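You operate a simulated robot arm through the tools that you are given. There is no shell and no other tool.

You are at the controls of a simulated robot arm. One attempt, no reset.

## Task
Find the warmer resistor block with the tester and put it in RECHECK.
Fine: measure both blocks on the bench; tester back in its place and switched off.

The check looks at the end state, three seconds after you hand in, the way a careful person would. Anything else that was tipped, shoved, dropped, spilled or broken makes it a failure.

## Robot
A 6-joint arm with a two-finger parallel gripper, fixed in place. Base frame: the origin is on the floor under the middle of its stand, x ahead of it, y to its left, z up; the work surface is at about z = 0.72. Units: m, rad, N and s.
With the tool pointing down near the work surface it reaches from about 0.26 to 0.74 m from the base axis. Its first joint turns from -1.152 to 1.152 rad. Payload 2.45 kg.
The TCP is the grasp point between the finger pads, 0.024 m short of the fingertips. In the tool frame z runs along the fingers and y along their closing line. Largest opening 0.068 m; finger width 0.017, thickness 0.01; the body of the gripper, 0.04 by 0.07 m, starts 0.041 m behind the TCP.
Orientation is told as [roll, pitch, yaw] about the base's x, y, z axes, in that order, counted from this pose: with the fingers straight down and closing along the base's y, the tool's x points along the base's -x, its y along +y and its z along -z.

## Interface
- The arm moves only by the tool nudge_tool. Its argument "motion" is a list of rows, each a list of 3 entries, a list of its own where there are three numbers: the shift along the tool's x, y, z in m, then the turn, a rotation vector about the tool's x, y, z in rad, then the opening in per cent of the stroke, from 0 (shut) to 100 (fully open). In form: [[[x, y, z], [wx, wy, wz], fingers], ...]. A call has 1 to 20 rows; each row is the pose to reach, as a shift and turn from the pose commanded when the call began, along the tool's axes at that moment. A row lasts 0.2 s, in which the tool goes at most 0.05 m and 0.15 rad; a call with a longer step from one row to the next is refused whole, and so is a gripper value outside its range. A pose out of reach is approached as far as the arm can. The call stops where the force on the tool passes 40 N (or 10 N more than at its start, if that is more) or the arm is blocked; 0.2 s more then pass. The fingers move at their own pace (about 0.108 m/s each) and stop on an object; they squeeze with about 39 N. The grip force told is the motor's: it shows also when the fingers shut on nothing. Time passes only in rows, and 0.2 s behind the last, so rows that repeat a pose let the fingers close. The reply holds the time, the measured pose of the TCP, the force on the tool along the base axes, the opening and the grip force, in the units named above and with some noise, with the torque about the TCP (base axes, N m) and any sound that the robot's microphone picked up.
- Cameras (640 x 400 px; columns grow to the right, rows downward): "scene" is fixed at [0.1591, 0.4061, 1.4641]; the picture's right is [-0.84, -0.55, 0.00], its down [-0.32, 0.48, -0.82] and it looks along [0.44, -0.68, -0.58] (base axes); focal length 320 px, centre (320, 200). "wrist" rides on the gripper at [0.084, 0.011, -0.075] in the tool frame; the picture's right is [-0.13, 0.99, 0.00], its down [-0.60, -0.08, -0.79] and it looks along [-0.79, -0.10, 0.61] (tool axes); focal length 251 px, centre (320, 200). There is no depth. A picture from a camera that has moved, and an enlarged one, comes with that camera's place and axes in the base frame and with its lens.
- camera(camera): a new picture of that camera. It takes no simulated time.
- close_up(camera, box): a new picture of the part [left, top, right, bottom] of that camera's present view, enlarged. It takes no simulated time.
- hand_in(): hands the job in; it is judged then, once.

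Nothing tells you positions but the pictures and the camera data. Unless the task says otherwise, let go and move clear before handing in.

The tools are called after "Request:" by a JSON object that holds its "op" and its "data". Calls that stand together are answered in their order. nudge_tool: Moves the arm, as the interface text tells. Its arguments: {"type":"object","properties":{"motion":{"type":"array","items":{"type":"array"}}},"required":["motion"]} The other tools are called the same way: camera (camera) takes a picture; close_up (camera, box) takes an enlarged picture of a part of a camera's view; hand_in () hands the job in.

At the start:

```text
t: 0.0
position: [0.435, -0.0264, 1.1]
tool_rot: [0.001, 0.001, 0.001]
wrist_force: [-0.3, 0.5, -0.9]
wrist_torque: [0.0, 0.0, 0.0]
gripper_width: 0.0681
finger_force: 0.1
```

scene: 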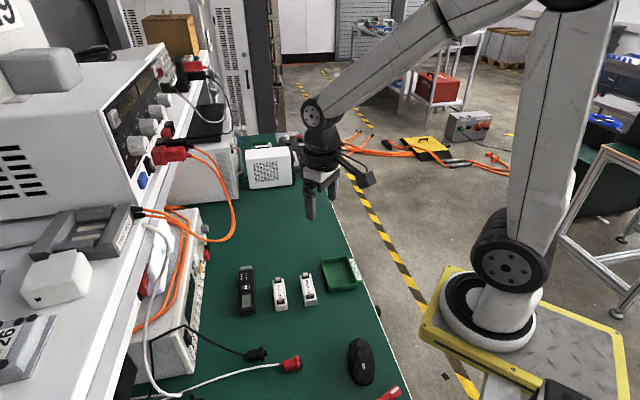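
wrist: 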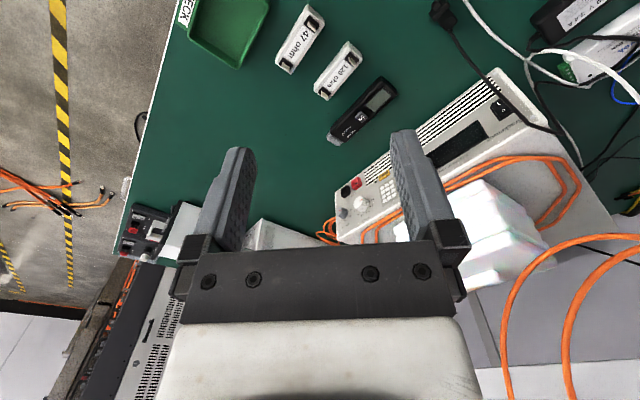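

I see a green bench with a dark handheld tester, two white resistor blocks (47 ohm and 120 ohm or so) and a green RECHECK tray. I'll look closer at each before moving.

Request:
{"op": "close_up", "data": {"camera": "scene", "box": [220, 240, 380, 340]}}

Request:
{"op": "close_up", "data": {"camera": "wrist", "box": [160, 0, 420, 162]}}

Request:
{"op": "close_up", "data": {"camera": "wrist", "box": [310, 60, 410, 160]}}

```text
4.00 times, centred on (300, 290) of scene
camera zoom: at [0.1591, 0.4061, 1.4641], right [-0.84, -0.55, 0.0], down [-0.32, 0.48, -0.82], along [0.44, -0.68, -0.58], focal length 1278 px, centre (400, -160)
```

zoom: 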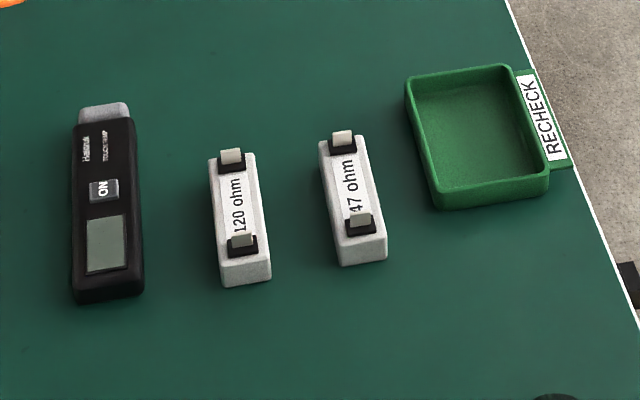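

```text
2.46 times, centred on (290, 81) of wrist
camera zoom: at [0.3505, -0.0163, 1.1759], right [0.13, 0.99, 0.0], down [0.6, -0.08, 0.79], along [0.79, -0.1, -0.61], focal length 619 px, centre (394, 493)
```

zoom: 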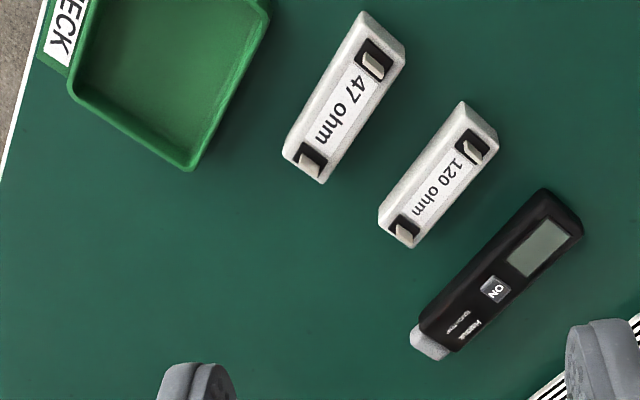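

```text
4.00 times, centred on (360, 110) of wrist
camera zoom: at [0.3505, -0.0163, 1.1759], right [0.13, 0.99, 0.0], down [0.6, -0.08, 0.79], along [0.79, -0.1, -0.61], focal length 1006 px, centre (160, 560)
```

zoom: 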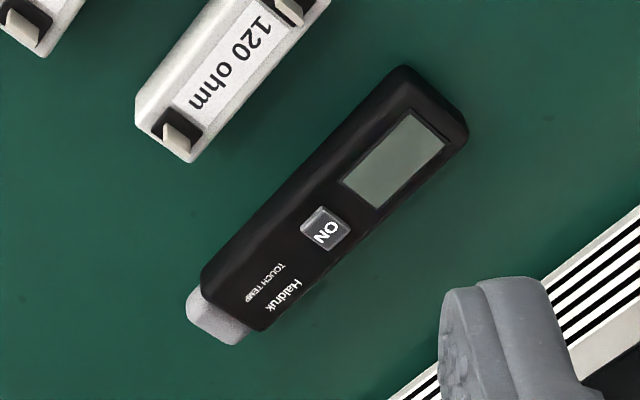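

The tester (touch thermometer, ON button, LCD) lies at about (0.66, 0.02), 120 ohm block near (0.56, -0.01), 47 ohm near (0.505, -0.066), and the RECHECK tray near (0.47, -0.18). All are turned about 45° to my base, so I'll move above the tester, turned to match, for a better look.

Request:
{"op": "nudge_tool", "data": {"motion": [[[-0.026, 0.012, 0.028], [0, 0, 0.112], 100], [[-0.053, 0.025, 0.057], [0, 0, 0.224], 100], [[-0.079, 0.037, 0.086], [0, 0, 0.336], 100], [[-0.106, 0.049, 0.114], [0, 0, 0.449], 100], [[-0.132, 0.061, 0.143], [0, 0, 0.561], 100], [[-0.159, 0.074, 0.171], [0, 0, 0.673], 100], [[-0.185, 0.086, 0.2], [0, 0, 0.785], 100], [[-0.185, 0.086, 0.2], [0, 0, 0.785], 100]]}}

Request:
{"op": "camera", "data": {"camera": "wrist"}}

Request:
{"op": "camera", "data": {"camera": "scene"}}

```text
t: 1.8
position: [0.6201, 0.0588, 0.9013]
tool_rot: [0.001, 0.001, -0.786]
wrist_force: [0.0, -0.8, 0.8]
wrist_torque: [-0.01, 0.02, 0.0]
gripper_width: 0.0678
finger_force: 0.1
```

```text
taken
camera wrist: at [0.5686, 0.1255, 0.9757], right [0.79, 0.61, 0.0], down [0.37, -0.48, 0.79], along [0.48, -0.63, -0.61], focal length 251 px, centre (320, 200)
```

wrist: 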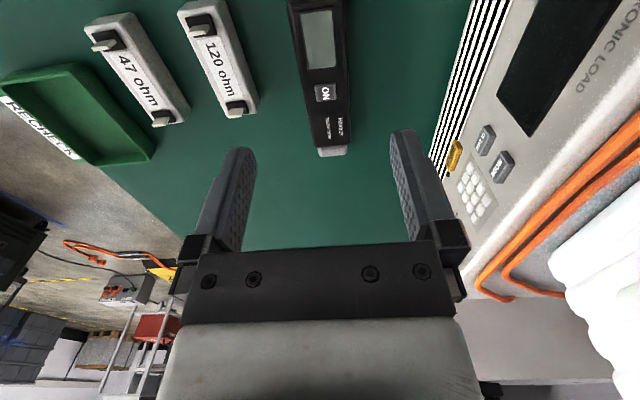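

```text
taken
```

scene: 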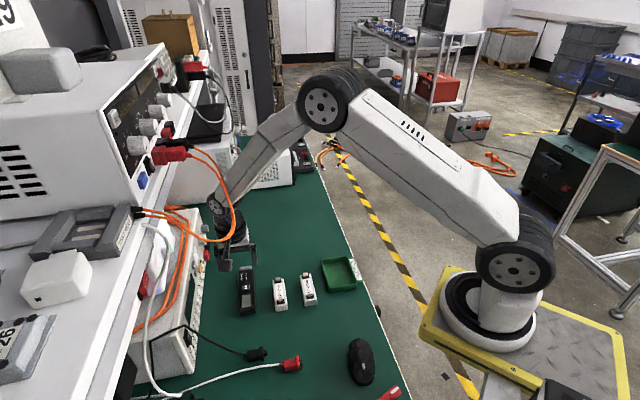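

The tester now appears in line with the tool, and an electronic load and hanging orange cables stand to its far side. I'll zoom in to get the tester's edges and the button accurately.

Request:
{"op": "close_up", "data": {"camera": "wrist", "box": [240, 0, 400, 160]}}

Request:
{"op": "close_up", "data": {"camera": "wrist", "box": [0, 0, 260, 170]}}

Request:
{"op": "close_up", "data": {"camera": "scene", "box": [130, 140, 330, 340]}}

```text
2.50 times, centred on (320, 80) of wrist
camera zoom: at [0.5686, 0.1255, 0.9757], right [0.79, 0.61, 0.0], down [0.37, -0.48, 0.79], along [0.48, -0.63, -0.61], focal length 629 px, centre (320, 500)
```

zoom: 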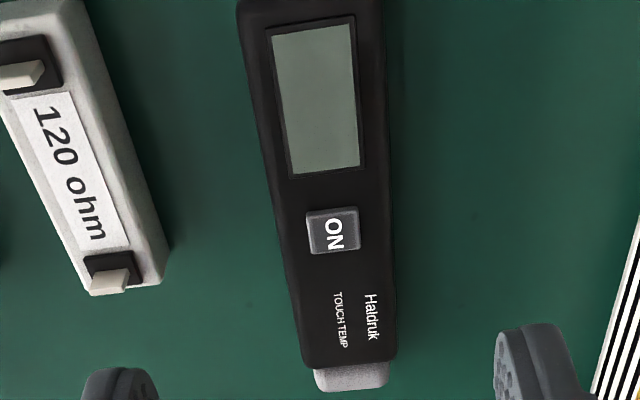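

```text
2.35 times, centred on (130, 85) of wrist
camera zoom: at [0.5686, 0.1255, 0.9757], right [0.79, 0.61, 0.0], down [0.37, -0.48, 0.79], along [0.48, -0.63, -0.61], focal length 592 px, centre (767, 471)
```

zoom: 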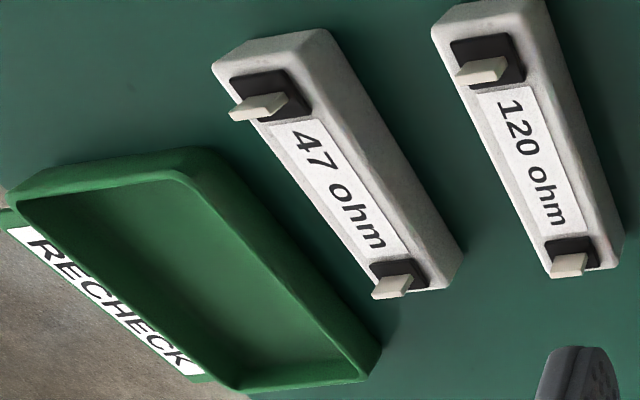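

```text
2.00 times, centred on (230, 240) of scene
camera zoom: at [0.1591, 0.4061, 1.4641], right [-0.84, -0.55, 0.0], down [-0.32, 0.48, -0.82], along [0.44, -0.68, -0.58], focal length 639 px, centre (500, 120)
```

zoom: 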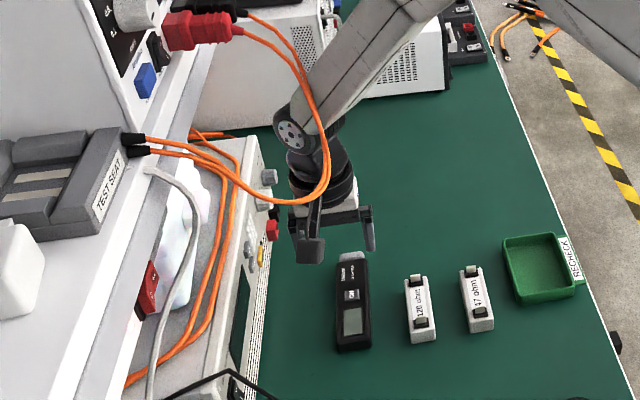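

The tester axis runs at about -45° through (0.65, 0.027), body about 0.042 wide, with its button near (0.650, 0.027) and the grey tip at (0.715, -0.04). The hanging cable loop stays above z ≈ 1.07 and to the +y side, so I'll keep low and to its -y side. Next I close the fingers and go above the button.

Request:
{"op": "nudge_tool", "data": {"motion": [[[-0.015, -0.0005, 0.03], [0, 0, 0.0], 0], [[-0.03, -0.001, 0.06], [0, 0, 0.0], 0], [[-0.0438, -0.0014, 0.09], [0, 0, 0.0], 0], [[-0.0438, -0.0014, 0.105], [0, 0, 0.0], 0], [[-0.0438, -0.0014, 0.105], [0, 0, 0.0], 0]]}}

Request:
{"op": "camera", "data": {"camera": "wrist"}}

Request:
{"op": "close_up", "data": {"camera": "scene", "box": [180, 220, 340, 320]}}

```text
t: 3.0
position: [0.6522, 0.0273, 0.7951]
tool_rot: [0.001, -0.001, -0.785]
wrist_force: [0.3, -0.1, -0.7]
wrist_torque: [0.0, 0.01, 0.02]
gripper_width: 0.0
finger_force: 23.9
```

```text
taken
camera wrist: at [0.5993, 0.0933, 0.8708], right [0.79, 0.61, 0.0], down [0.37, -0.48, 0.79], along [0.48, -0.63, -0.61], focal length 251 px, centre (320, 200)
```

wrist: 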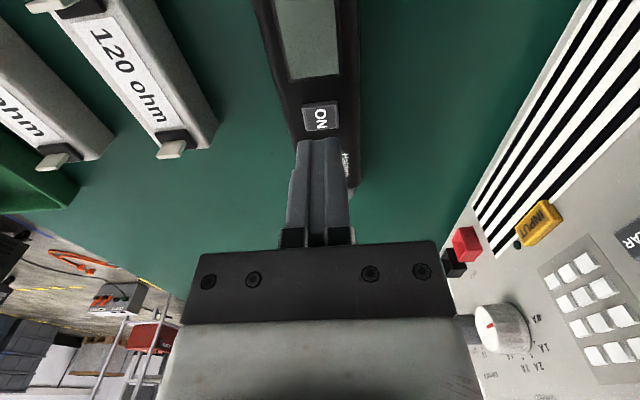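

```text
4.00 times, centred on (260, 270) of scene
camera zoom: at [0.1591, 0.4061, 1.4641], right [-0.84, -0.55, 0.0], down [-0.32, 0.48, -0.82], along [0.44, -0.68, -0.58], focal length 1278 px, centre (560, -80)
```

zoom: 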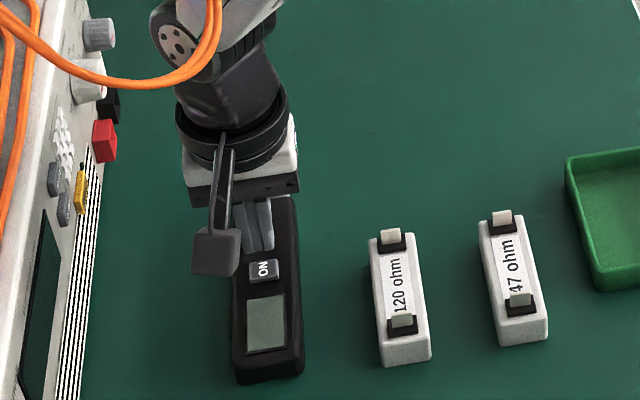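

The closed fingertips are above the ON button, about 2 cm up. I'll go down slowly and feel for contact.

Request:
{"op": "nudge_tool", "data": {"motion": [[[0.0015, 0, 0.008], [0, 0, 0.0], 0], [[0.0015, 0, 0.015], [0, 0, 0.0], 0], [[0.0015, 0, 0.017], [0, 0, 0.0], 0], [[0.0015, 0, 0.018], [0, 0, 0.0], 0]]}}

Request:
{"op": "camera", "data": {"camera": "wrist"}}

Request:
{"op": "close_up", "data": {"camera": "scene", "box": [220, 240, 300, 320]}}

```text
t: 4.0
position: [0.65, 0.0276, 0.7789]
tool_rot: [0.001, 0.001, -0.784]
wrist_force: [-0.3, 0.0, 0.2]
wrist_torque: [0.0, 0.02, -0.04]
gripper_width: 0.0001
finger_force: 24.3
```

```text
taken
camera wrist: at [0.5969, 0.0953, 0.8532], right [0.79, 0.61, 0.0], down [0.37, -0.48, 0.79], along [0.48, -0.63, -0.61], focal length 251 px, centre (320, 200)
```

wrist: 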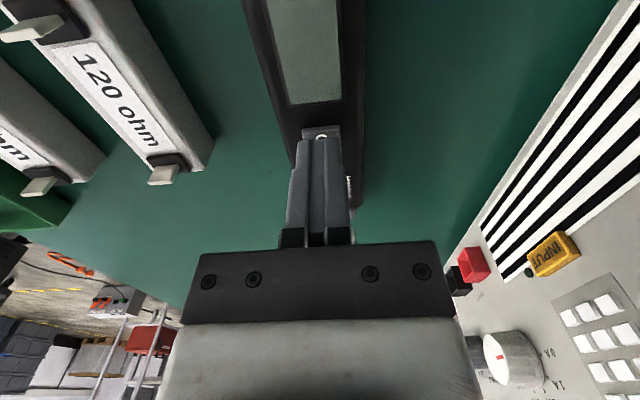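

```text
5.00 times, centred on (260, 280) of scene
camera zoom: at [0.1591, 0.4061, 1.4641], right [-0.84, -0.55, 0.0], down [-0.32, 0.48, -0.82], along [0.44, -0.68, -0.58], focal length 1597 px, centre (620, -200)
```

zoom: 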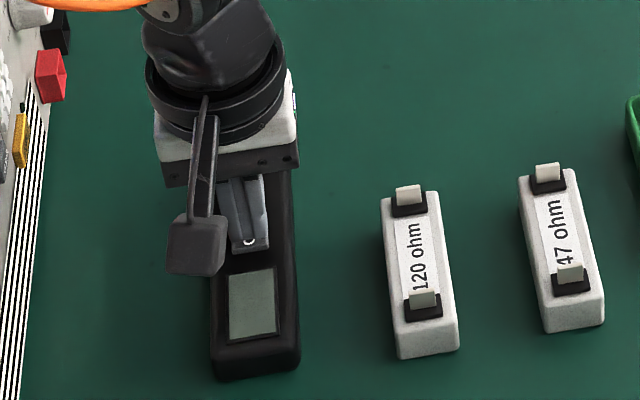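

No contact yet; the fingertips are nearly over the button at z≈0.755. Continuing in 1 mm steps.

Request:
{"op": "nudge_tool", "data": {"motion": [[[0, 0, 0.001], [0, 0, 0.0], 0], [[0, 0, 0.002], [0, 0, 0.0], 0], [[0, 0, 0.003], [0, 0, 0.0], 0]]}}

Request:
{"op": "camera", "data": {"camera": "wrist"}}

```text
t: 4.8
position: [0.6499, 0.0276, 0.7742]
tool_rot: [-0.002, -0.001, -0.787]
wrist_force: [-0.1, 0.0, 0.0]
wrist_torque: [-0.02, -0.02, 0.02]
gripper_width: 0.0001
finger_force: 23.9
```

```text
taken
camera wrist: at [0.597, 0.0951, 0.8497], right [0.79, 0.61, 0.0], down [0.37, -0.48, 0.79], along [0.48, -0.63, -0.61], focal length 251 px, centre (320, 200)
```

wrist: 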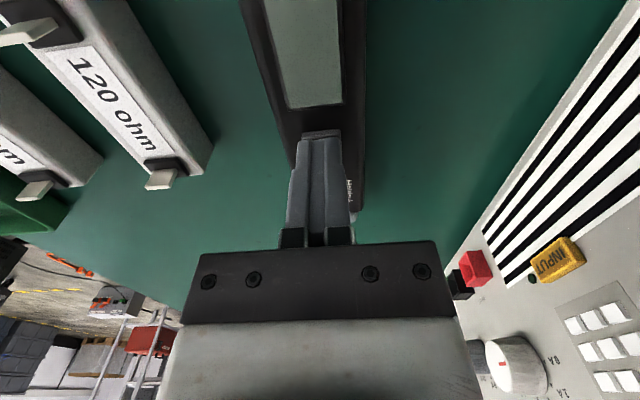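

Request:
{"op": "nudge_tool", "data": {"motion": [[[0, 0, 0.001], [0, 0, 0.0], 0], [[0, 0, 0.002], [0, 0, 0.0], 0]]}}

Request:
{"op": "close_up", "data": {"camera": "wrist", "box": [230, 0, 390, 160]}}

```text
t: 5.4
position: [0.649, 0.0271, 0.7733]
tool_rot: [0.0, 0.0, -0.787]
wrist_force: [0.0, -0.1, 0.1]
wrist_torque: [0.03, -0.04, 0.04]
gripper_width: 0.0
finger_force: 24.1
```

```text
2.50 times, centred on (310, 80) of wrist
camera zoom: at [0.5969, 0.0951, 0.8479], right [0.79, 0.61, 0.0], down [0.37, -0.48, 0.79], along [0.48, -0.63, -0.61], focal length 629 px, centre (345, 500)
```

zoom: 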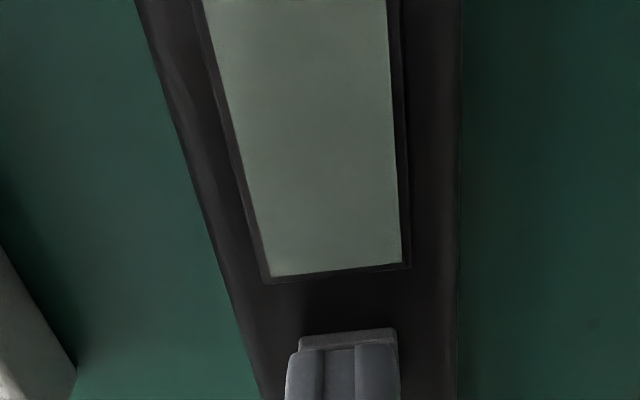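

Still no contact force at fingertip z≈0.748. Continuing down gently.

Request:
{"op": "nudge_tool", "data": {"motion": [[[0, 0, 0.001], [0, 0, 0.0], 0], [[0, 0, 0.002], [0, 0, 0.0], 0]]}}

Request:
{"op": "close_up", "data": {"camera": "wrist", "box": [230, 0, 390, 160]}}

```text
t: 6.0
position: [0.6497, 0.0282, 0.7708]
tool_rot: [-0.001, 0.0, -0.787]
wrist_force: [-0.5, -0.1, 1.4]
wrist_torque: [0.01, 0.02, -0.01]
gripper_width: 0.0
finger_force: 23.5
heard: click
```

```text
2.50 times, centred on (310, 80) of wrist
camera zoom: at [0.5969, 0.095, 0.8461], right [0.79, 0.61, 0.0], down [0.37, -0.48, 0.79], along [0.48, -0.63, -0.61], focal length 629 px, centre (345, 500)
```

zoom: 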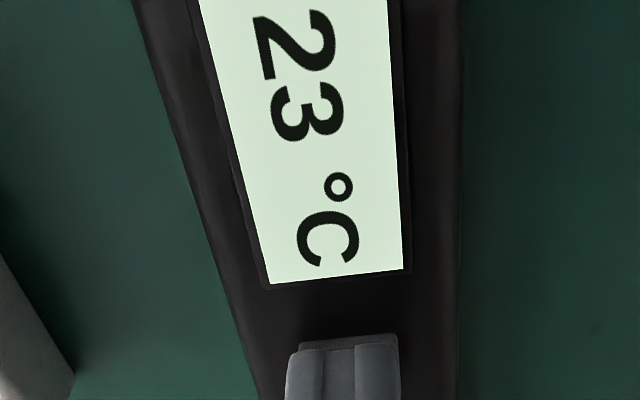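

A click, and the display lit up showing 23 °C (ambient). I'll rise, open the fingers, and check alignment for gripping the tester across its sides.

Request:
{"op": "nudge_tool", "data": {"motion": [[[0, 0, -0.01], [0, 0, 0.0], 0], [[0, 0, -0.04], [0, 0, 0.0], 50], [[0, 0, -0.08], [0, 0, 0.0], 100], [[0, 0, -0.1], [0, 0, 0.0], 100], [[0, 0, -0.1], [0, 0, 0.0], 100]]}}

Request:
{"op": "camera", "data": {"camera": "wrist"}}

Request:
{"op": "close_up", "data": {"camera": "wrist", "box": [240, 0, 400, 160]}}

Request:
{"op": "close_up", "data": {"camera": "scene", "box": [200, 220, 320, 320]}}

```text
t: 7.2
position: [0.6481, 0.0283, 0.8728]
tool_rot: [0.0, 0.001, -0.786]
wrist_force: [-0.8, -0.3, -0.2]
wrist_torque: [0.02, -0.01, 0.03]
gripper_width: 0.068
finger_force: 0.0
```

```text
taken
camera wrist: at [0.5963, 0.0946, 0.9473], right [0.79, 0.61, 0.0], down [0.37, -0.48, 0.79], along [0.48, -0.63, -0.61], focal length 251 px, centre (320, 200)
```

wrist: 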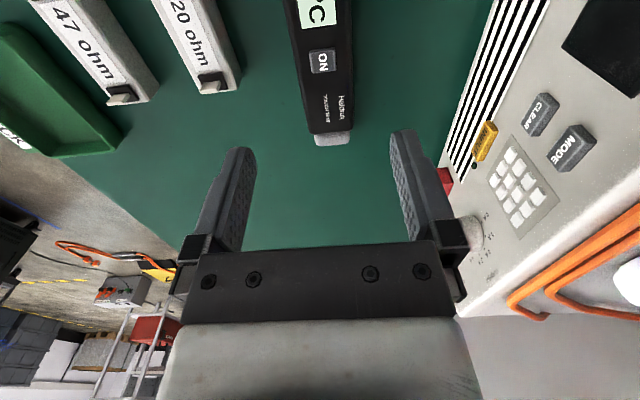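

```text
2.50 times, centred on (320, 80) of wrist
camera zoom: at [0.5963, 0.0946, 0.9473], right [0.79, 0.61, 0.0], down [0.37, -0.48, 0.79], along [0.48, -0.63, -0.61], focal length 629 px, centre (320, 500)
```

zoom: 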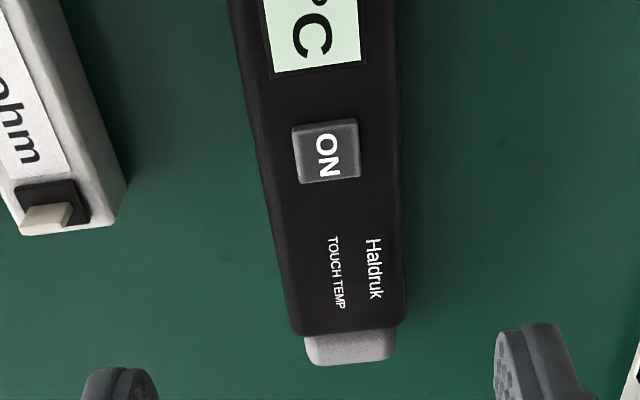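

```text
4.00 times, centred on (260, 270) of scene
camera zoom: at [0.1591, 0.4061, 1.4641], right [-0.84, -0.55, 0.0], down [-0.32, 0.48, -0.82], along [0.44, -0.68, -0.58], focal length 1278 px, centre (560, -80)
```

zoom: 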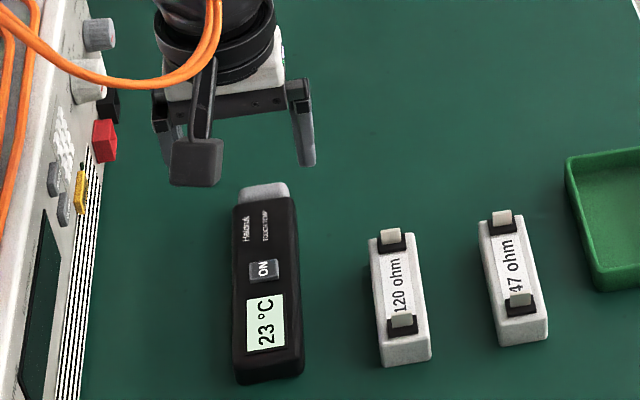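

Tester axis measured at normal offset ~0.48, body 42 mm wide, face at z≈0.746. I'll descend with open fingers straddling it, stopping with fingertips ~5 mm above the bench.

Request:
{"op": "nudge_tool", "data": {"motion": [[[-0.005, 0.0015, 0.03], [0, 0, 0.0], 100], [[-0.005, 0.0015, 0.065], [0, 0, 0.0], 100], [[-0.005, 0.0015, 0.095], [0, 0, 0.0], 100], [[-0.005, 0.0015, 0.11], [0, 0, 0.0], 100], [[-0.005, 0.0015, 0.118], [0, 0, 0.0], 100], [[-0.005, 0.0015, 0.121], [0, 0, 0.0], 100], [[-0.005, 0.0015, 0.121], [0, 0, 0.0], 100]]}}

Request:
{"op": "camera", "data": {"camera": "wrist"}}

Request:
{"op": "close_up", "data": {"camera": "scene", "box": [200, 220, 320, 320]}}

```text
t: 8.8
position: [0.6532, 0.0267, 0.7493]
tool_rot: [-0.001, -0.001, -0.787]
wrist_force: [-0.3, 0.5, -1.1]
wrist_torque: [-0.03, 0.02, -0.03]
gripper_width: 0.068
finger_force: 0.1
```

```text
taken
camera wrist: at [0.6011, 0.0926, 0.8248], right [0.79, 0.61, 0.0], down [0.37, -0.48, 0.79], along [0.48, -0.63, -0.61], focal length 251 px, centre (320, 200)
```

wrist: 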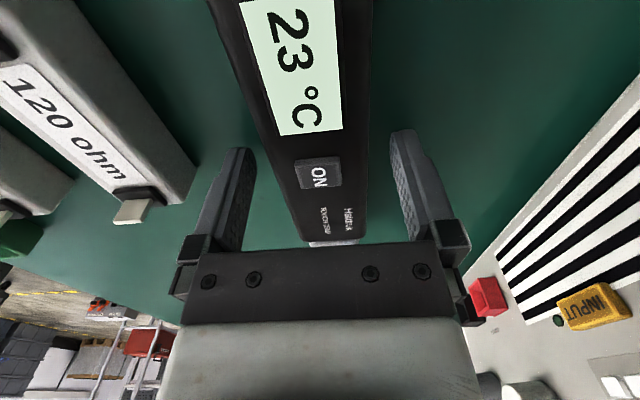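

```text
4.00 times, centred on (260, 270) of scene
camera zoom: at [0.1591, 0.4061, 1.4641], right [-0.84, -0.55, 0.0], down [-0.32, 0.48, -0.82], along [0.44, -0.68, -0.58], focal length 1278 px, centre (560, -80)
```

zoom: 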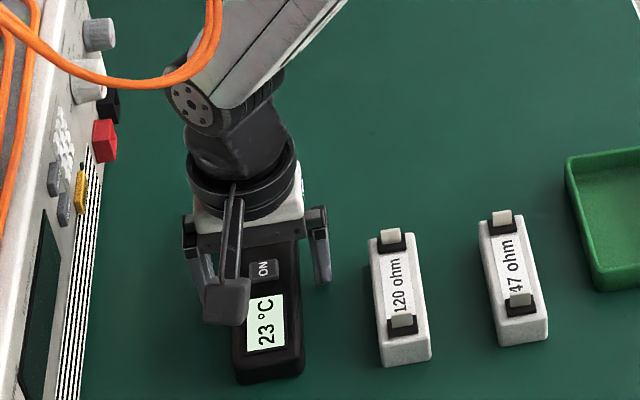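

The fingers straddle the tester symmetrically and the display is readable in the wrist view. Closing the grip.

Request:
{"op": "nudge_tool", "data": {"motion": [[[0, 0, 0], [0, 0, 0.0], 80], [[0, 0, 0], [0, 0, 0.0], 60], [[0, 0, 0], [0, 0, 0.0], 40], [[0, 0, 0], [0, 0, 0.0], 20], [[0, 0, 0], [0, 0, 0.0], 20]]}}

Request:
{"op": "camera", "data": {"camera": "wrist"}}

```text
t: 10.0
position: [0.6526, 0.0257, 0.75]
tool_rot: [-0.001, 0.0, -0.785]
wrist_force: [-1.0, 0.0, 0.3]
wrist_torque: [-0.02, 0.0, -0.02]
gripper_width: 0.045
finger_force: 38.6
```

```text
taken
camera wrist: at [0.6009, 0.0926, 0.8248], right [0.79, 0.61, 0.0], down [0.37, -0.48, 0.79], along [0.48, -0.63, -0.61], focal length 251 px, centre (320, 200)
```

wrist: 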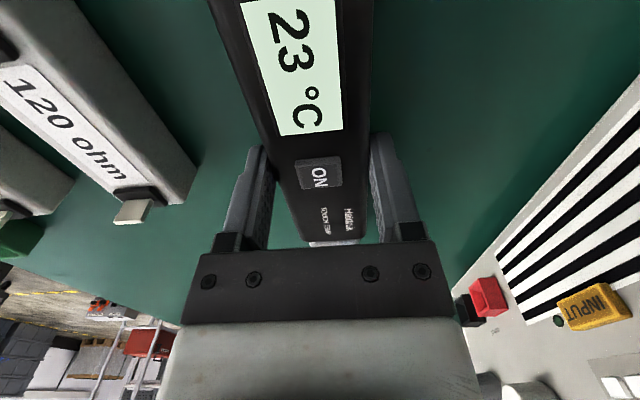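

Grip holds at 45 mm with 38.6 N and the tester hasn't shifted. I'll lift straight up 12 cm and check.

Request:
{"op": "nudge_tool", "data": {"motion": [[[0, 0, -0.01], [0, 0, 0.0], 20], [[0, 0, -0.035], [0, 0, 0.0], 20], [[0, 0, -0.065], [0, 0, 0.0], 20], [[0, 0, -0.095], [0, 0, 0.0], 20], [[0, 0, -0.12], [0, 0, 0.0], 20], [[0, 0, -0.12], [0, 0, 0.0], 20]]}}

Request:
{"op": "camera", "data": {"camera": "wrist"}}

Request:
{"op": "camera", "data": {"camera": "scene"}}

```text
t: 11.4
position: [0.6546, 0.0242, 0.869]
tool_rot: [0.001, 0.0, -0.786]
wrist_force: [-0.9, 0.5, -1.2]
wrist_torque: [-0.01, -0.02, -0.01]
gripper_width: 0.0456
finger_force: 38.8
```

```text
taken
camera wrist: at [0.6018, 0.0918, 0.945], right [0.79, 0.61, 0.0], down [0.37, -0.48, 0.79], along [0.48, -0.63, -0.61], focal length 251 px, centre (320, 200)
```

wrist: 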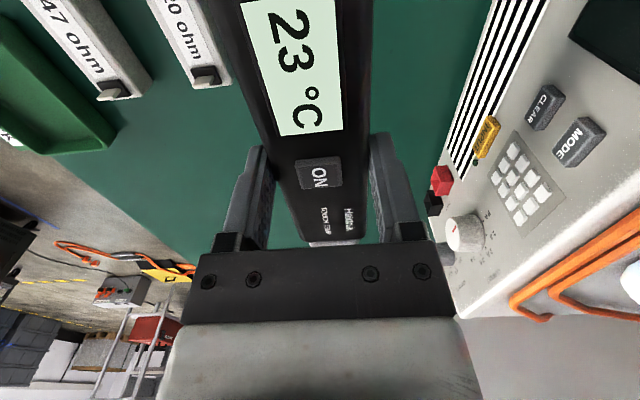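

```text
taken
```

scene: 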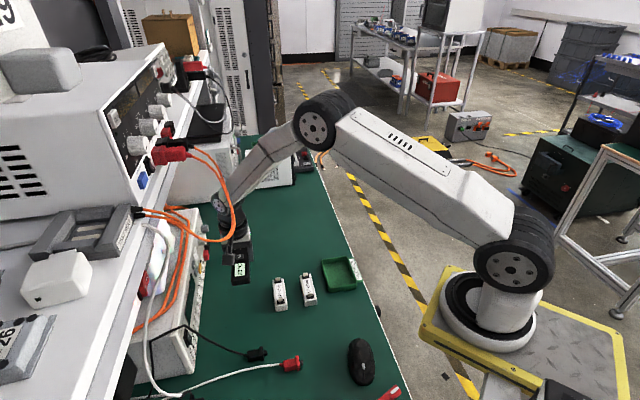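

Tester is held steady. Now I move over the 120 ohm block and tilt about 46° so the grey tip points down, staying ~4 cm above the block.

Request:
{"op": "nudge_tool", "data": {"motion": [[[0.012, -0.013, -0.01], [0, 0.1, 0.0], 20], [[0.024, -0.027, -0.02], [0, 0.2, 0.0], 20], [[0.036, -0.041, -0.02], [0, 0.32, 0.0], 20], [[0.048, -0.055, -0.02], [0, 0.44, 0.0], 20], [[0.06, -0.069, -0.02], [0, 0.56, 0.0], 20], [[0.072, -0.082, -0.015], [0, 0.68, 0.0], 20], [[0.0786, -0.0918, -0.01], [0, 0.8, 0.0], 20], [[0.0786, -0.0918, -0.005], [0, 0.8, 0.0], 20], [[0.0786, -0.0918, -0.005], [0, 0.8, 0.0], 20]]}}

Request:
{"op": "camera", "data": {"camera": "wrist"}}

Request:
{"op": "camera", "data": {"camera": "scene"}}

Request:
{"op": "close_up", "data": {"camera": "scene", "box": [220, 220, 340, 320]}}

```text
t: 13.4
position: [0.5318, 0.0162, 0.8733]
tool_rot: [-0.001, 0.8, -0.787]
wrist_force: [0.1, 0.4, -0.9]
wrist_torque: [-0.02, 0.03, 0.0]
gripper_width: 0.0452
finger_force: 38.9
```

```text
taken
camera wrist: at [0.5364, 0.0271, 0.9872], right [0.76, 0.64, -0.09], down [0.64, -0.76, 0.12], along [0.01, -0.15, -0.99], focal length 251 px, centre (320, 200)
```

wrist: 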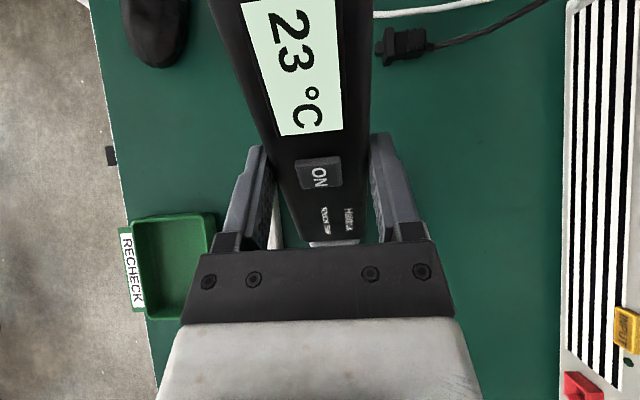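

```text
taken
```

scene: 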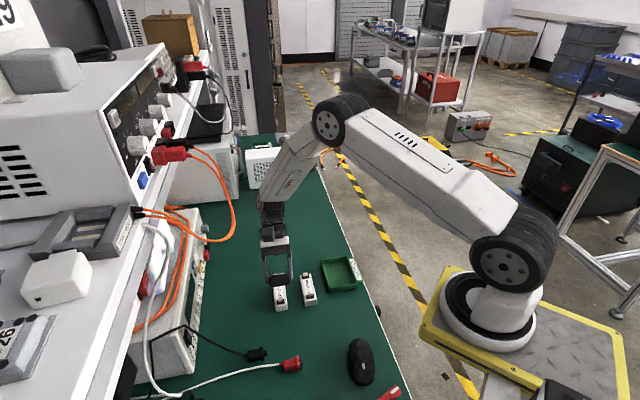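

```text
4.00 times, centred on (280, 270) of scene
camera zoom: at [0.1591, 0.4061, 1.4641], right [-0.84, -0.55, 0.0], down [-0.32, 0.48, -0.82], along [0.44, -0.68, -0.58], focal length 1278 px, centre (480, -80)
```

zoom: 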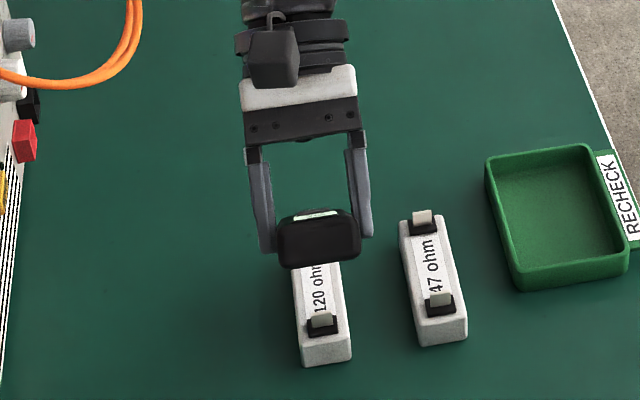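

Tip should now be ~5 cm above the 120 ohm block's label, between its terminals. Lowering vertically by 3.5 cm first, then small steps.

Request:
{"op": "nudge_tool", "data": {"motion": [[[-0.0108, 0, 0.0105], [0, 0, 0.0], 20], [[-0.0201, 0, 0.0195], [0, 0, 0.0], 20], [[-0.0251, 0, 0.0244], [0, 0, 0.0], 20], [[-0.0251, 0, 0.0244], [0, 0, 0.0], 20]]}}

Request:
{"op": "camera", "data": {"camera": "wrist"}}

Request:
{"op": "close_up", "data": {"camera": "scene", "box": [240, 230, 340, 320]}}

```text
t: 14.4
position: [0.5327, 0.0179, 0.8389]
tool_rot: [0.0, 0.799, -0.785]
wrist_force: [0.0, 0.5, -1.3]
wrist_torque: [-0.01, -0.02, -0.01]
gripper_width: 0.0455
finger_force: 38.7
```

```text
taken
camera wrist: at [0.5366, 0.027, 0.9521], right [0.76, 0.64, -0.09], down [0.64, -0.76, 0.12], along [0.01, -0.15, -0.99], focal length 251 px, centre (320, 200)
```

wrist: 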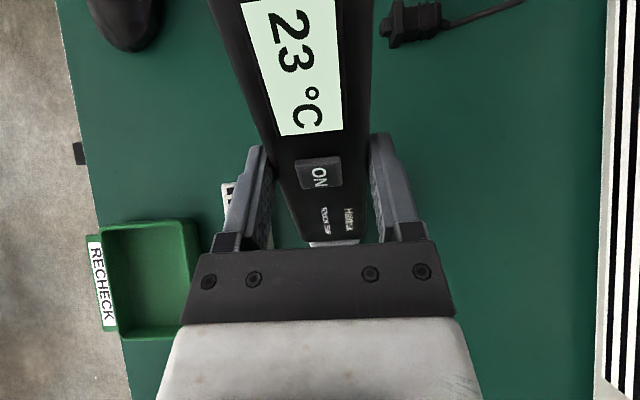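

```text
4.44 times, centred on (290, 275) of scene
camera zoom: at [0.1591, 0.4061, 1.4641], right [-0.84, -0.55, 0.0], down [-0.32, 0.48, -0.82], along [0.44, -0.68, -0.58], focal length 1420 px, centre (453, -133)
```

zoom: 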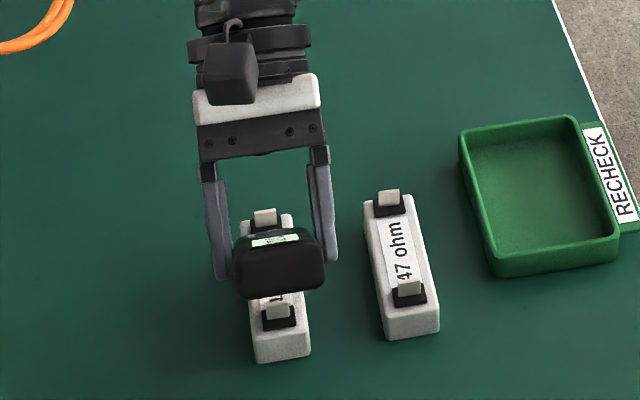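

The tip is an estimated 1.5 cm above the block. Continuing down with 2 mm steps.

Request:
{"op": "nudge_tool", "data": {"motion": [[[-0.0022, 0, 0.0021], [0, 0, 0.0], 20], [[-0.0043, 0, 0.0042], [0, 0, 0.0], 20], [[-0.0057, 0, 0.0056], [0, 0, 0.0], 20], [[-0.0072, 0, 0.007], [0, 0, 0.0], 20]]}}

Request:
{"op": "camera", "data": {"camera": "wrist"}}

```text
t: 15.4
position: [0.5326, 0.017, 0.8288]
tool_rot: [0.001, 0.798, -0.786]
wrist_force: [0.1, 0.0, -0.8]
wrist_torque: [-0.03, -0.01, -0.01]
gripper_width: 0.0452
finger_force: 38.8
```

```text
taken
camera wrist: at [0.5371, 0.0269, 0.9424], right [0.76, 0.64, -0.09], down [0.64, -0.76, 0.12], along [0.01, -0.15, -0.99], focal length 251 px, centre (320, 200)
```

wrist: 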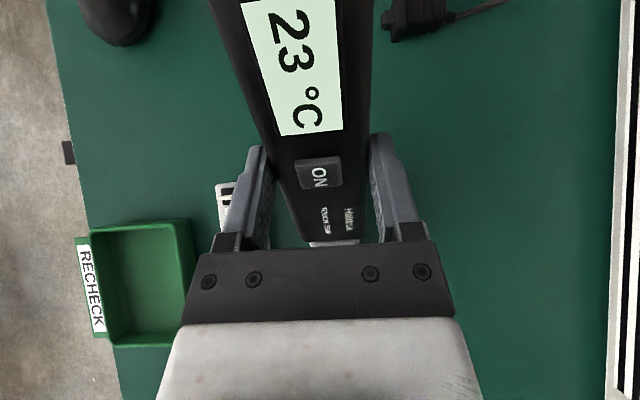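

Request:
{"op": "nudge_tool", "data": {"motion": [[[-0.0007, 0, 0.0007], [0, 0, 0.0], 20], [[-0.0014, 0, 0.0014], [0, 0, 0.0], 20], [[-0.0022, 0, 0.0021], [0, 0, 0.0], 20]]}}

Request:
{"op": "close_up", "data": {"camera": "wrist", "box": [200, 0, 420, 260]}}

```text
t: 16.2
position: [0.5334, 0.016, 0.8284]
tool_rot: [0.002, 0.801, -0.781]
wrist_force: [-7.5, 1.4, 26.9]
wrist_torque: [-0.61, -0.27, -0.12]
gripper_width: 0.0455
finger_force: 38.9
```

```text
1.54 times, centred on (310, 130) of wrist
camera zoom: at [0.5372, 0.0273, 0.9409], right [0.76, 0.64, -0.09], down [0.64, -0.76, 0.12], along [0.01, -0.15, -0.99], focal length 387 px, centre (335, 308)
```

zoom: 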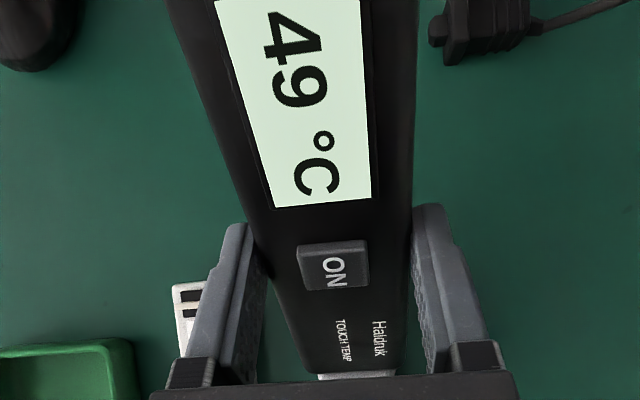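

Contact made and the display jumped to 49 °C, but the force was higher than wanted (27 N). I'll back off about 1.5 mm for a light touch and let the reading settle.

Request:
{"op": "nudge_tool", "data": {"motion": [[[0.0011, 0, -0.0011], [0, 0, 0.0], 20]]}}

Request:
{"op": "close_up", "data": {"camera": "wrist", "box": [200, 0, 420, 260]}}

Request:
{"op": "close_up", "data": {"camera": "scene", "box": [240, 230, 340, 320]}}

```text
t: 16.6
position: [0.534, 0.0163, 0.8277]
tool_rot: [0.001, 0.799, -0.784]
wrist_force: [-3.3, 4.1, 15.2]
wrist_torque: [-0.07, -0.4, 0.08]
gripper_width: 0.0453
finger_force: 39.2
```

```text
1.54 times, centred on (310, 130) of wrist
camera zoom: at [0.5369, 0.0275, 0.9408], right [0.76, 0.64, -0.09], down [0.64, -0.76, 0.12], along [0.01, -0.15, -0.99], focal length 387 px, centre (335, 308)
```

zoom: 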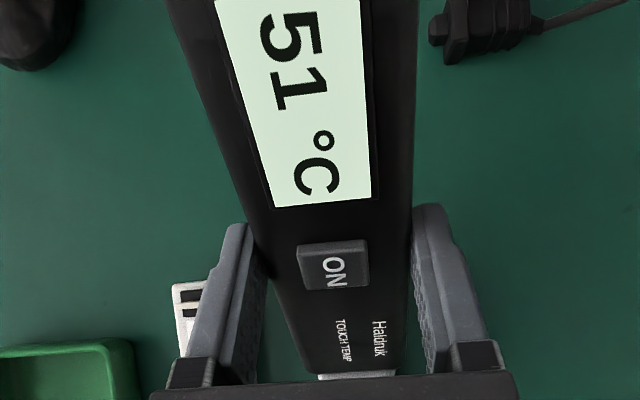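

```text
4.44 times, centred on (290, 275) of scene
camera zoom: at [0.1588, 0.4062, 1.4642], right [-0.84, -0.55, 0.0], down [-0.32, 0.48, -0.82], along [0.45, -0.68, -0.58], focal length 1420 px, centre (453, -133)
```

zoom: 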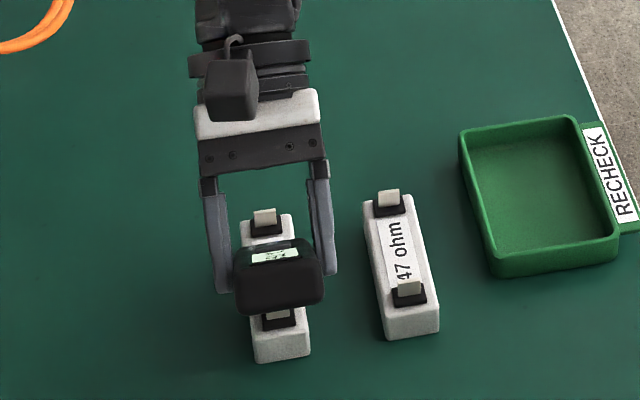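

Reading is 51 °C and still settling; force 15 N. Backing off another 1.2 mm and waiting a bit.

Request:
{"op": "nudge_tool", "data": {"motion": [[[0.0009, 0, -0.0008], [0, 0, 0.0], 20], [[0.0009, 0, -0.0008], [0, 0, 0.0], 20], [[0.0009, 0, -0.0008], [0, 0, 0.0], 20]]}}

Request:
{"op": "close_up", "data": {"camera": "wrist", "box": [200, 0, 420, 260]}}

```text
t: 17.4
position: [0.5323, 0.0157, 0.8286]
tool_rot: [-0.002, 0.8, -0.785]
wrist_force: [1.0, 0.4, -1.4]
wrist_torque: [-0.02, 0.01, 0.0]
gripper_width: 0.0455
finger_force: 39.0
```

```text
1.54 times, centred on (310, 130) of wrist
camera zoom: at [0.5364, 0.0269, 0.9415], right [0.76, 0.64, -0.09], down [0.64, -0.76, 0.12], along [0.01, -0.15, -0.99], focal length 387 px, centre (335, 308)
```

zoom: 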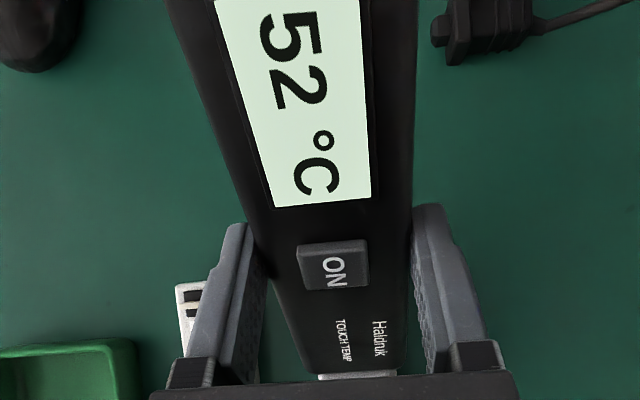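

Contact is now barely off; reading 52 °C. I'll press 0.7 mm down again for a light touch and wait ~1 s for the final value.

Request:
{"op": "nudge_tool", "data": {"motion": [[[-0.0004, 0, 0.0004], [0, 0, 0.0], 20], [[-0.0005, 0, 0.0005], [0, 0, 0.0], 20], [[-0.0005, 0, 0.0005], [0, 0, 0.0], 20], [[-0.0005, 0, 0.0005], [0, 0, 0.0], 20], [[-0.0005, 0, 0.0005], [0, 0, 0.0], 20]]}}

Request:
{"op": "close_up", "data": {"camera": "wrist", "box": [200, 0, 420, 260]}}

```text
t: 18.6
position: [0.5321, 0.0167, 0.828]
tool_rot: [0.0, 0.797, -0.786]
wrist_force: [-0.4, 0.2, -0.9]
wrist_torque: [-0.01, -0.04, 0.01]
gripper_width: 0.0453
finger_force: 38.8
```

```text
1.54 times, centred on (310, 130) of wrist
camera zoom: at [0.5367, 0.0272, 0.9414], right [0.76, 0.64, -0.09], down [0.64, -0.76, 0.12], along [0.01, -0.15, -0.99], focal length 387 px, centre (335, 308)
```

zoom: 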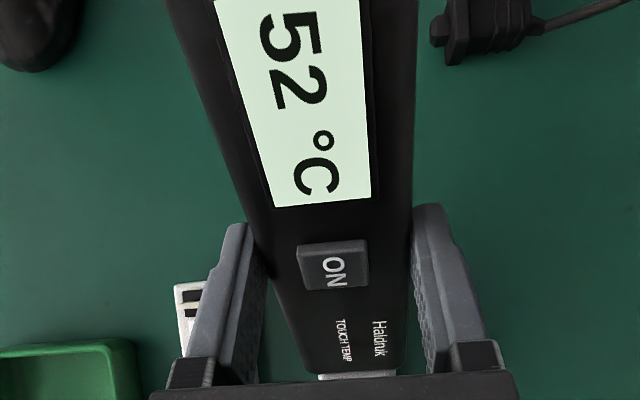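

The 120 ohm block reads a stable 52 °C. Now I raise 4.5 cm, shift 8 cm over to the 47 ohm block, and come down to just above it.

Request:
{"op": "nudge_tool", "data": {"motion": [[[0.0143, 0, -0.014], [0, 0, 0.0], 20], [[0.0323, 0, -0.0314], [0, 0, 0.0], 20], [[0.0323, -0.025, -0.0314], [0, 0, 0.0], 20], [[0.0306, -0.055, -0.0332], [0, 0, 0.0], 20], [[0.0306, -0.0804, -0.0332], [0, 0, 0.0], 20], [[0.0306, -0.0804, -0.0332], [0, 0, 0.0], 20]]}}

Request:
{"op": "camera", "data": {"camera": "wrist"}}

Request:
{"op": "close_up", "data": {"camera": "scene", "box": [240, 230, 340, 320]}}

```text
t: 20.0
position: [0.4765, -0.0424, 0.8737]
tool_rot: [0.0, 0.799, -0.784]
wrist_force: [0.1, -0.4, -1.1]
wrist_torque: [-0.03, -0.01, -0.03]
gripper_width: 0.0453
finger_force: 39.2
```

```text
taken
camera wrist: at [0.481, -0.0316, 0.9864], right [0.76, 0.64, -0.09], down [0.64, -0.76, 0.12], along [0.01, -0.15, -0.99], focal length 251 px, centre (320, 200)
```

wrist: 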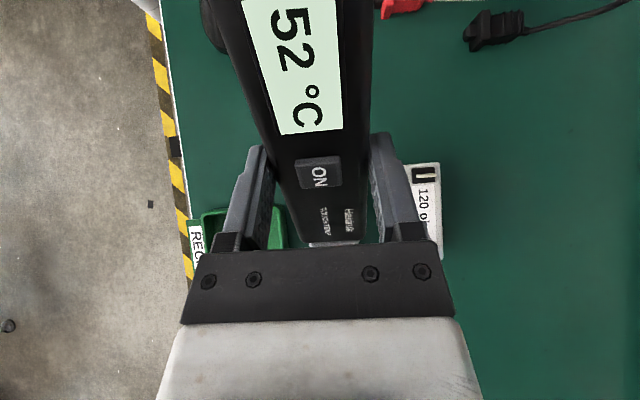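

```text
4.44 times, centred on (290, 275) of scene
camera zoom: at [0.1591, 0.4061, 1.4641], right [-0.84, -0.55, 0.0], down [-0.32, 0.48, -0.82], along [0.44, -0.68, -0.58], focal length 1420 px, centre (453, -133)
```

zoom: 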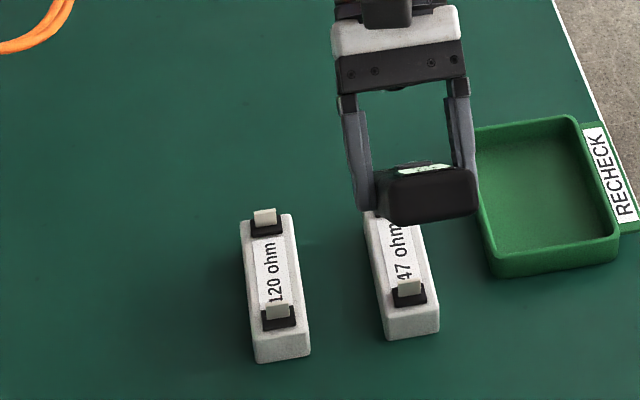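

The 120 ohm block hasn't moved. The tip is above the 47 ohm block, about 3 mm off its centreline, so I'll correct that and lower 3.8 cm.

Request:
{"op": "nudge_tool", "data": {"motion": [[[-0.0108, 0.0015, 0.0105], [0, 0, 0.0], 20], [[-0.0201, 0.003, 0.0195], [0, 0, 0.0], 20], [[-0.0251, 0.003, 0.0244], [0, 0, 0.0], 20], [[-0.0273, 0.003, 0.0265], [0, 0, 0.0], 20]]}}

Request:
{"op": "close_up", "data": {"camera": "wrist", "box": [200, 0, 420, 260]}}

Request:
{"op": "close_up", "data": {"camera": "scene", "box": [240, 230, 340, 320]}}

```text
t: 21.0
position: [0.4801, -0.0396, 0.8356]
tool_rot: [-0.001, 0.8, -0.786]
wrist_force: [-0.1, 0.7, -0.6]
wrist_torque: [0.01, 0.02, -0.01]
gripper_width: 0.0455
finger_force: 39.4
```

```text
1.54 times, centred on (310, 130) of wrist
camera zoom: at [0.4839, -0.0292, 0.9485], right [0.76, 0.64, -0.09], down [0.64, -0.76, 0.12], along [0.01, -0.15, -0.99], focal length 387 px, centre (335, 308)
```

zoom: 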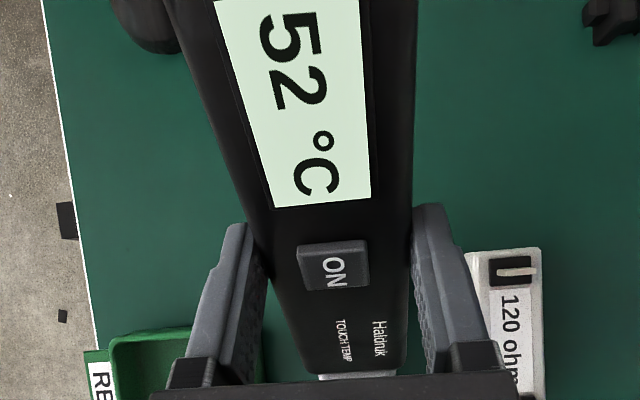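

```text
4.44 times, centred on (290, 275) of scene
camera zoom: at [0.1591, 0.4061, 1.4641], right [-0.84, -0.55, 0.0], down [-0.32, 0.48, -0.82], along [0.44, -0.68, -0.58], focal length 1420 px, centre (453, -133)
```

zoom: 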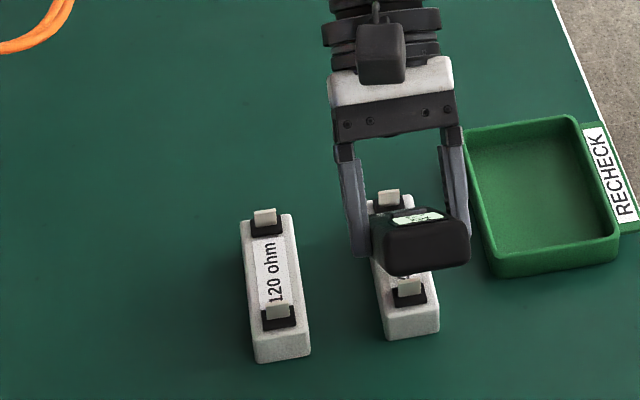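

Request:
{"op": "nudge_tool", "data": {"motion": [[[-0.0014, 0, 0.0014], [0, 0, 0.0], 20], [[-0.0029, 0, 0.0028], [0, 0, 0.0], 20], [[-0.0036, 0, 0.0035], [0, 0, 0.0], 20], [[-0.0036, 0, 0.0035], [0, 0, 0.0], 20]]}}

Request:
{"op": "close_up", "data": {"camera": "wrist", "box": [200, 0, 420, 260]}}

```text
t: 22.0
position: [0.4805, -0.0405, 0.8318]
tool_rot: [0.0, 0.798, -0.785]
wrist_force: [-0.1, -0.2, -1.3]
wrist_torque: [0.01, -0.01, 0.0]
gripper_width: 0.045
finger_force: 38.6
```

```text
1.54 times, centred on (310, 130) of wrist
camera zoom: at [0.484, -0.0294, 0.9432], right [0.76, 0.64, -0.09], down [0.64, -0.76, 0.12], along [0.01, -0.15, -0.99], focal length 387 px, centre (335, 308)
```

zoom: 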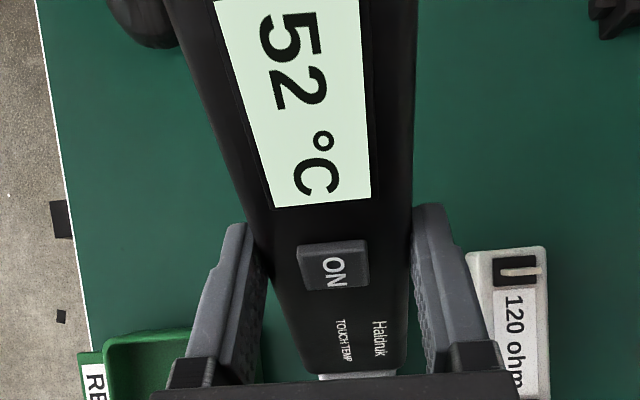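

Request:
{"op": "nudge_tool", "data": {"motion": [[[-0.0007, 0, 0.0007], [0, 0, 0.0], 20], [[-0.0011, 0, 0.001], [0, 0, 0.0], 20]]}}

Request:
{"op": "close_up", "data": {"camera": "wrist", "box": [200, 0, 420, 260]}}

```text
t: 22.6
position: [0.4794, -0.0403, 0.8291]
tool_rot: [-0.001, 0.799, -0.786]
wrist_force: [0.3, -0.4, -1.6]
wrist_torque: [0.0, 0.01, 0.01]
gripper_width: 0.0449
finger_force: 39.4
```

```text
1.54 times, centred on (310, 130) of wrist
camera zoom: at [0.4841, -0.0295, 0.9419], right [0.76, 0.64, -0.09], down [0.64, -0.76, 0.12], along [0.01, -0.15, -0.99], focal length 387 px, centre (335, 308)
```

zoom: 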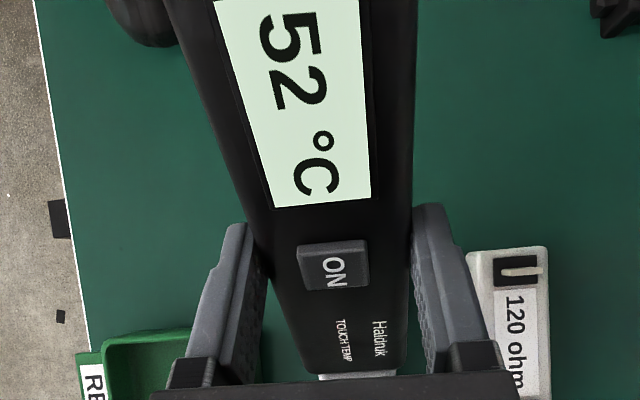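

Request:
{"op": "nudge_tool", "data": {"motion": [[[-0.0005, 0, 0.0005], [0, 0, 0.0], 20], [[-0.0005, 0, 0.0005], [0, 0, 0.0], 20]]}}

Request:
{"op": "close_up", "data": {"camera": "wrist", "box": [200, 0, 420, 260]}}

```text
t: 23.2
position: [0.4805, -0.0412, 0.8297]
tool_rot: [-0.001, 0.801, -0.785]
wrist_force: [-1.1, -0.2, -1.4]
wrist_torque: [-0.01, -0.03, 0.0]
gripper_width: 0.0452
finger_force: 38.7
```

```text
1.54 times, centred on (310, 130) of wrist
camera zoom: at [0.4842, -0.0295, 0.9412], right [0.76, 0.64, -0.09], down [0.64, -0.76, 0.12], along [0.01, -0.15, -0.99], focal length 387 px, centre (335, 308)
```

zoom: 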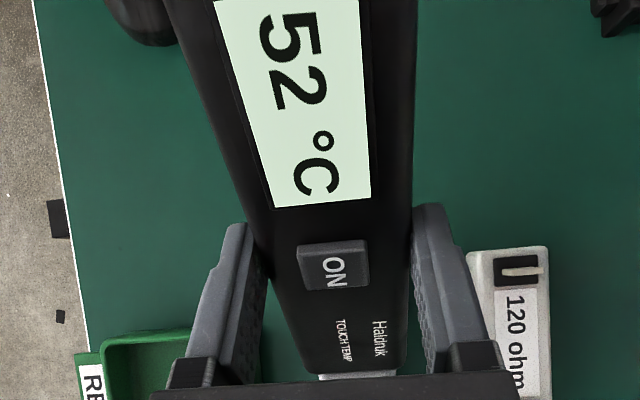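

Request:
{"op": "nudge_tool", "data": {"motion": [[[-0.0005, 0, 0.0005], [0, 0, 0.0], 20], [[-0.0005, 0, 0.0005], [0, 0, 0.0], 20]]}}

Request:
{"op": "close_up", "data": {"camera": "wrist", "box": [200, 0, 420, 260]}}

```text
t: 23.8
position: [0.4792, -0.0402, 0.8289]
tool_rot: [0.001, 0.801, -0.784]
wrist_force: [-2.5, 0.3, 9.8]
wrist_torque: [-0.28, -0.19, -0.06]
gripper_width: 0.0451
finger_force: 39.1
```

```text
1.54 times, centred on (310, 130) of wrist
camera zoom: at [0.4843, -0.0296, 0.941], right [0.76, 0.64, -0.09], down [0.64, -0.76, 0.12], along [0.01, -0.15, -0.99], focal length 387 px, centre (335, 308)
```

zoom: 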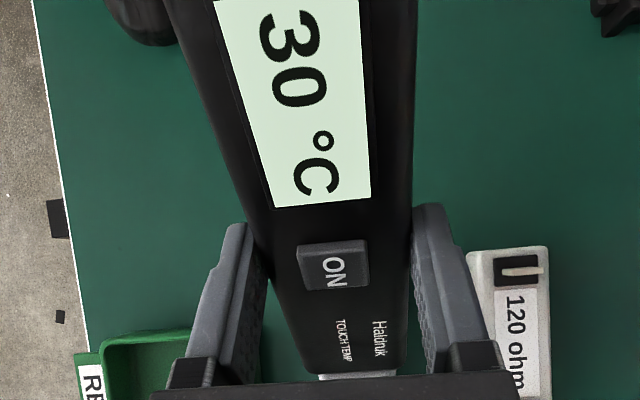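

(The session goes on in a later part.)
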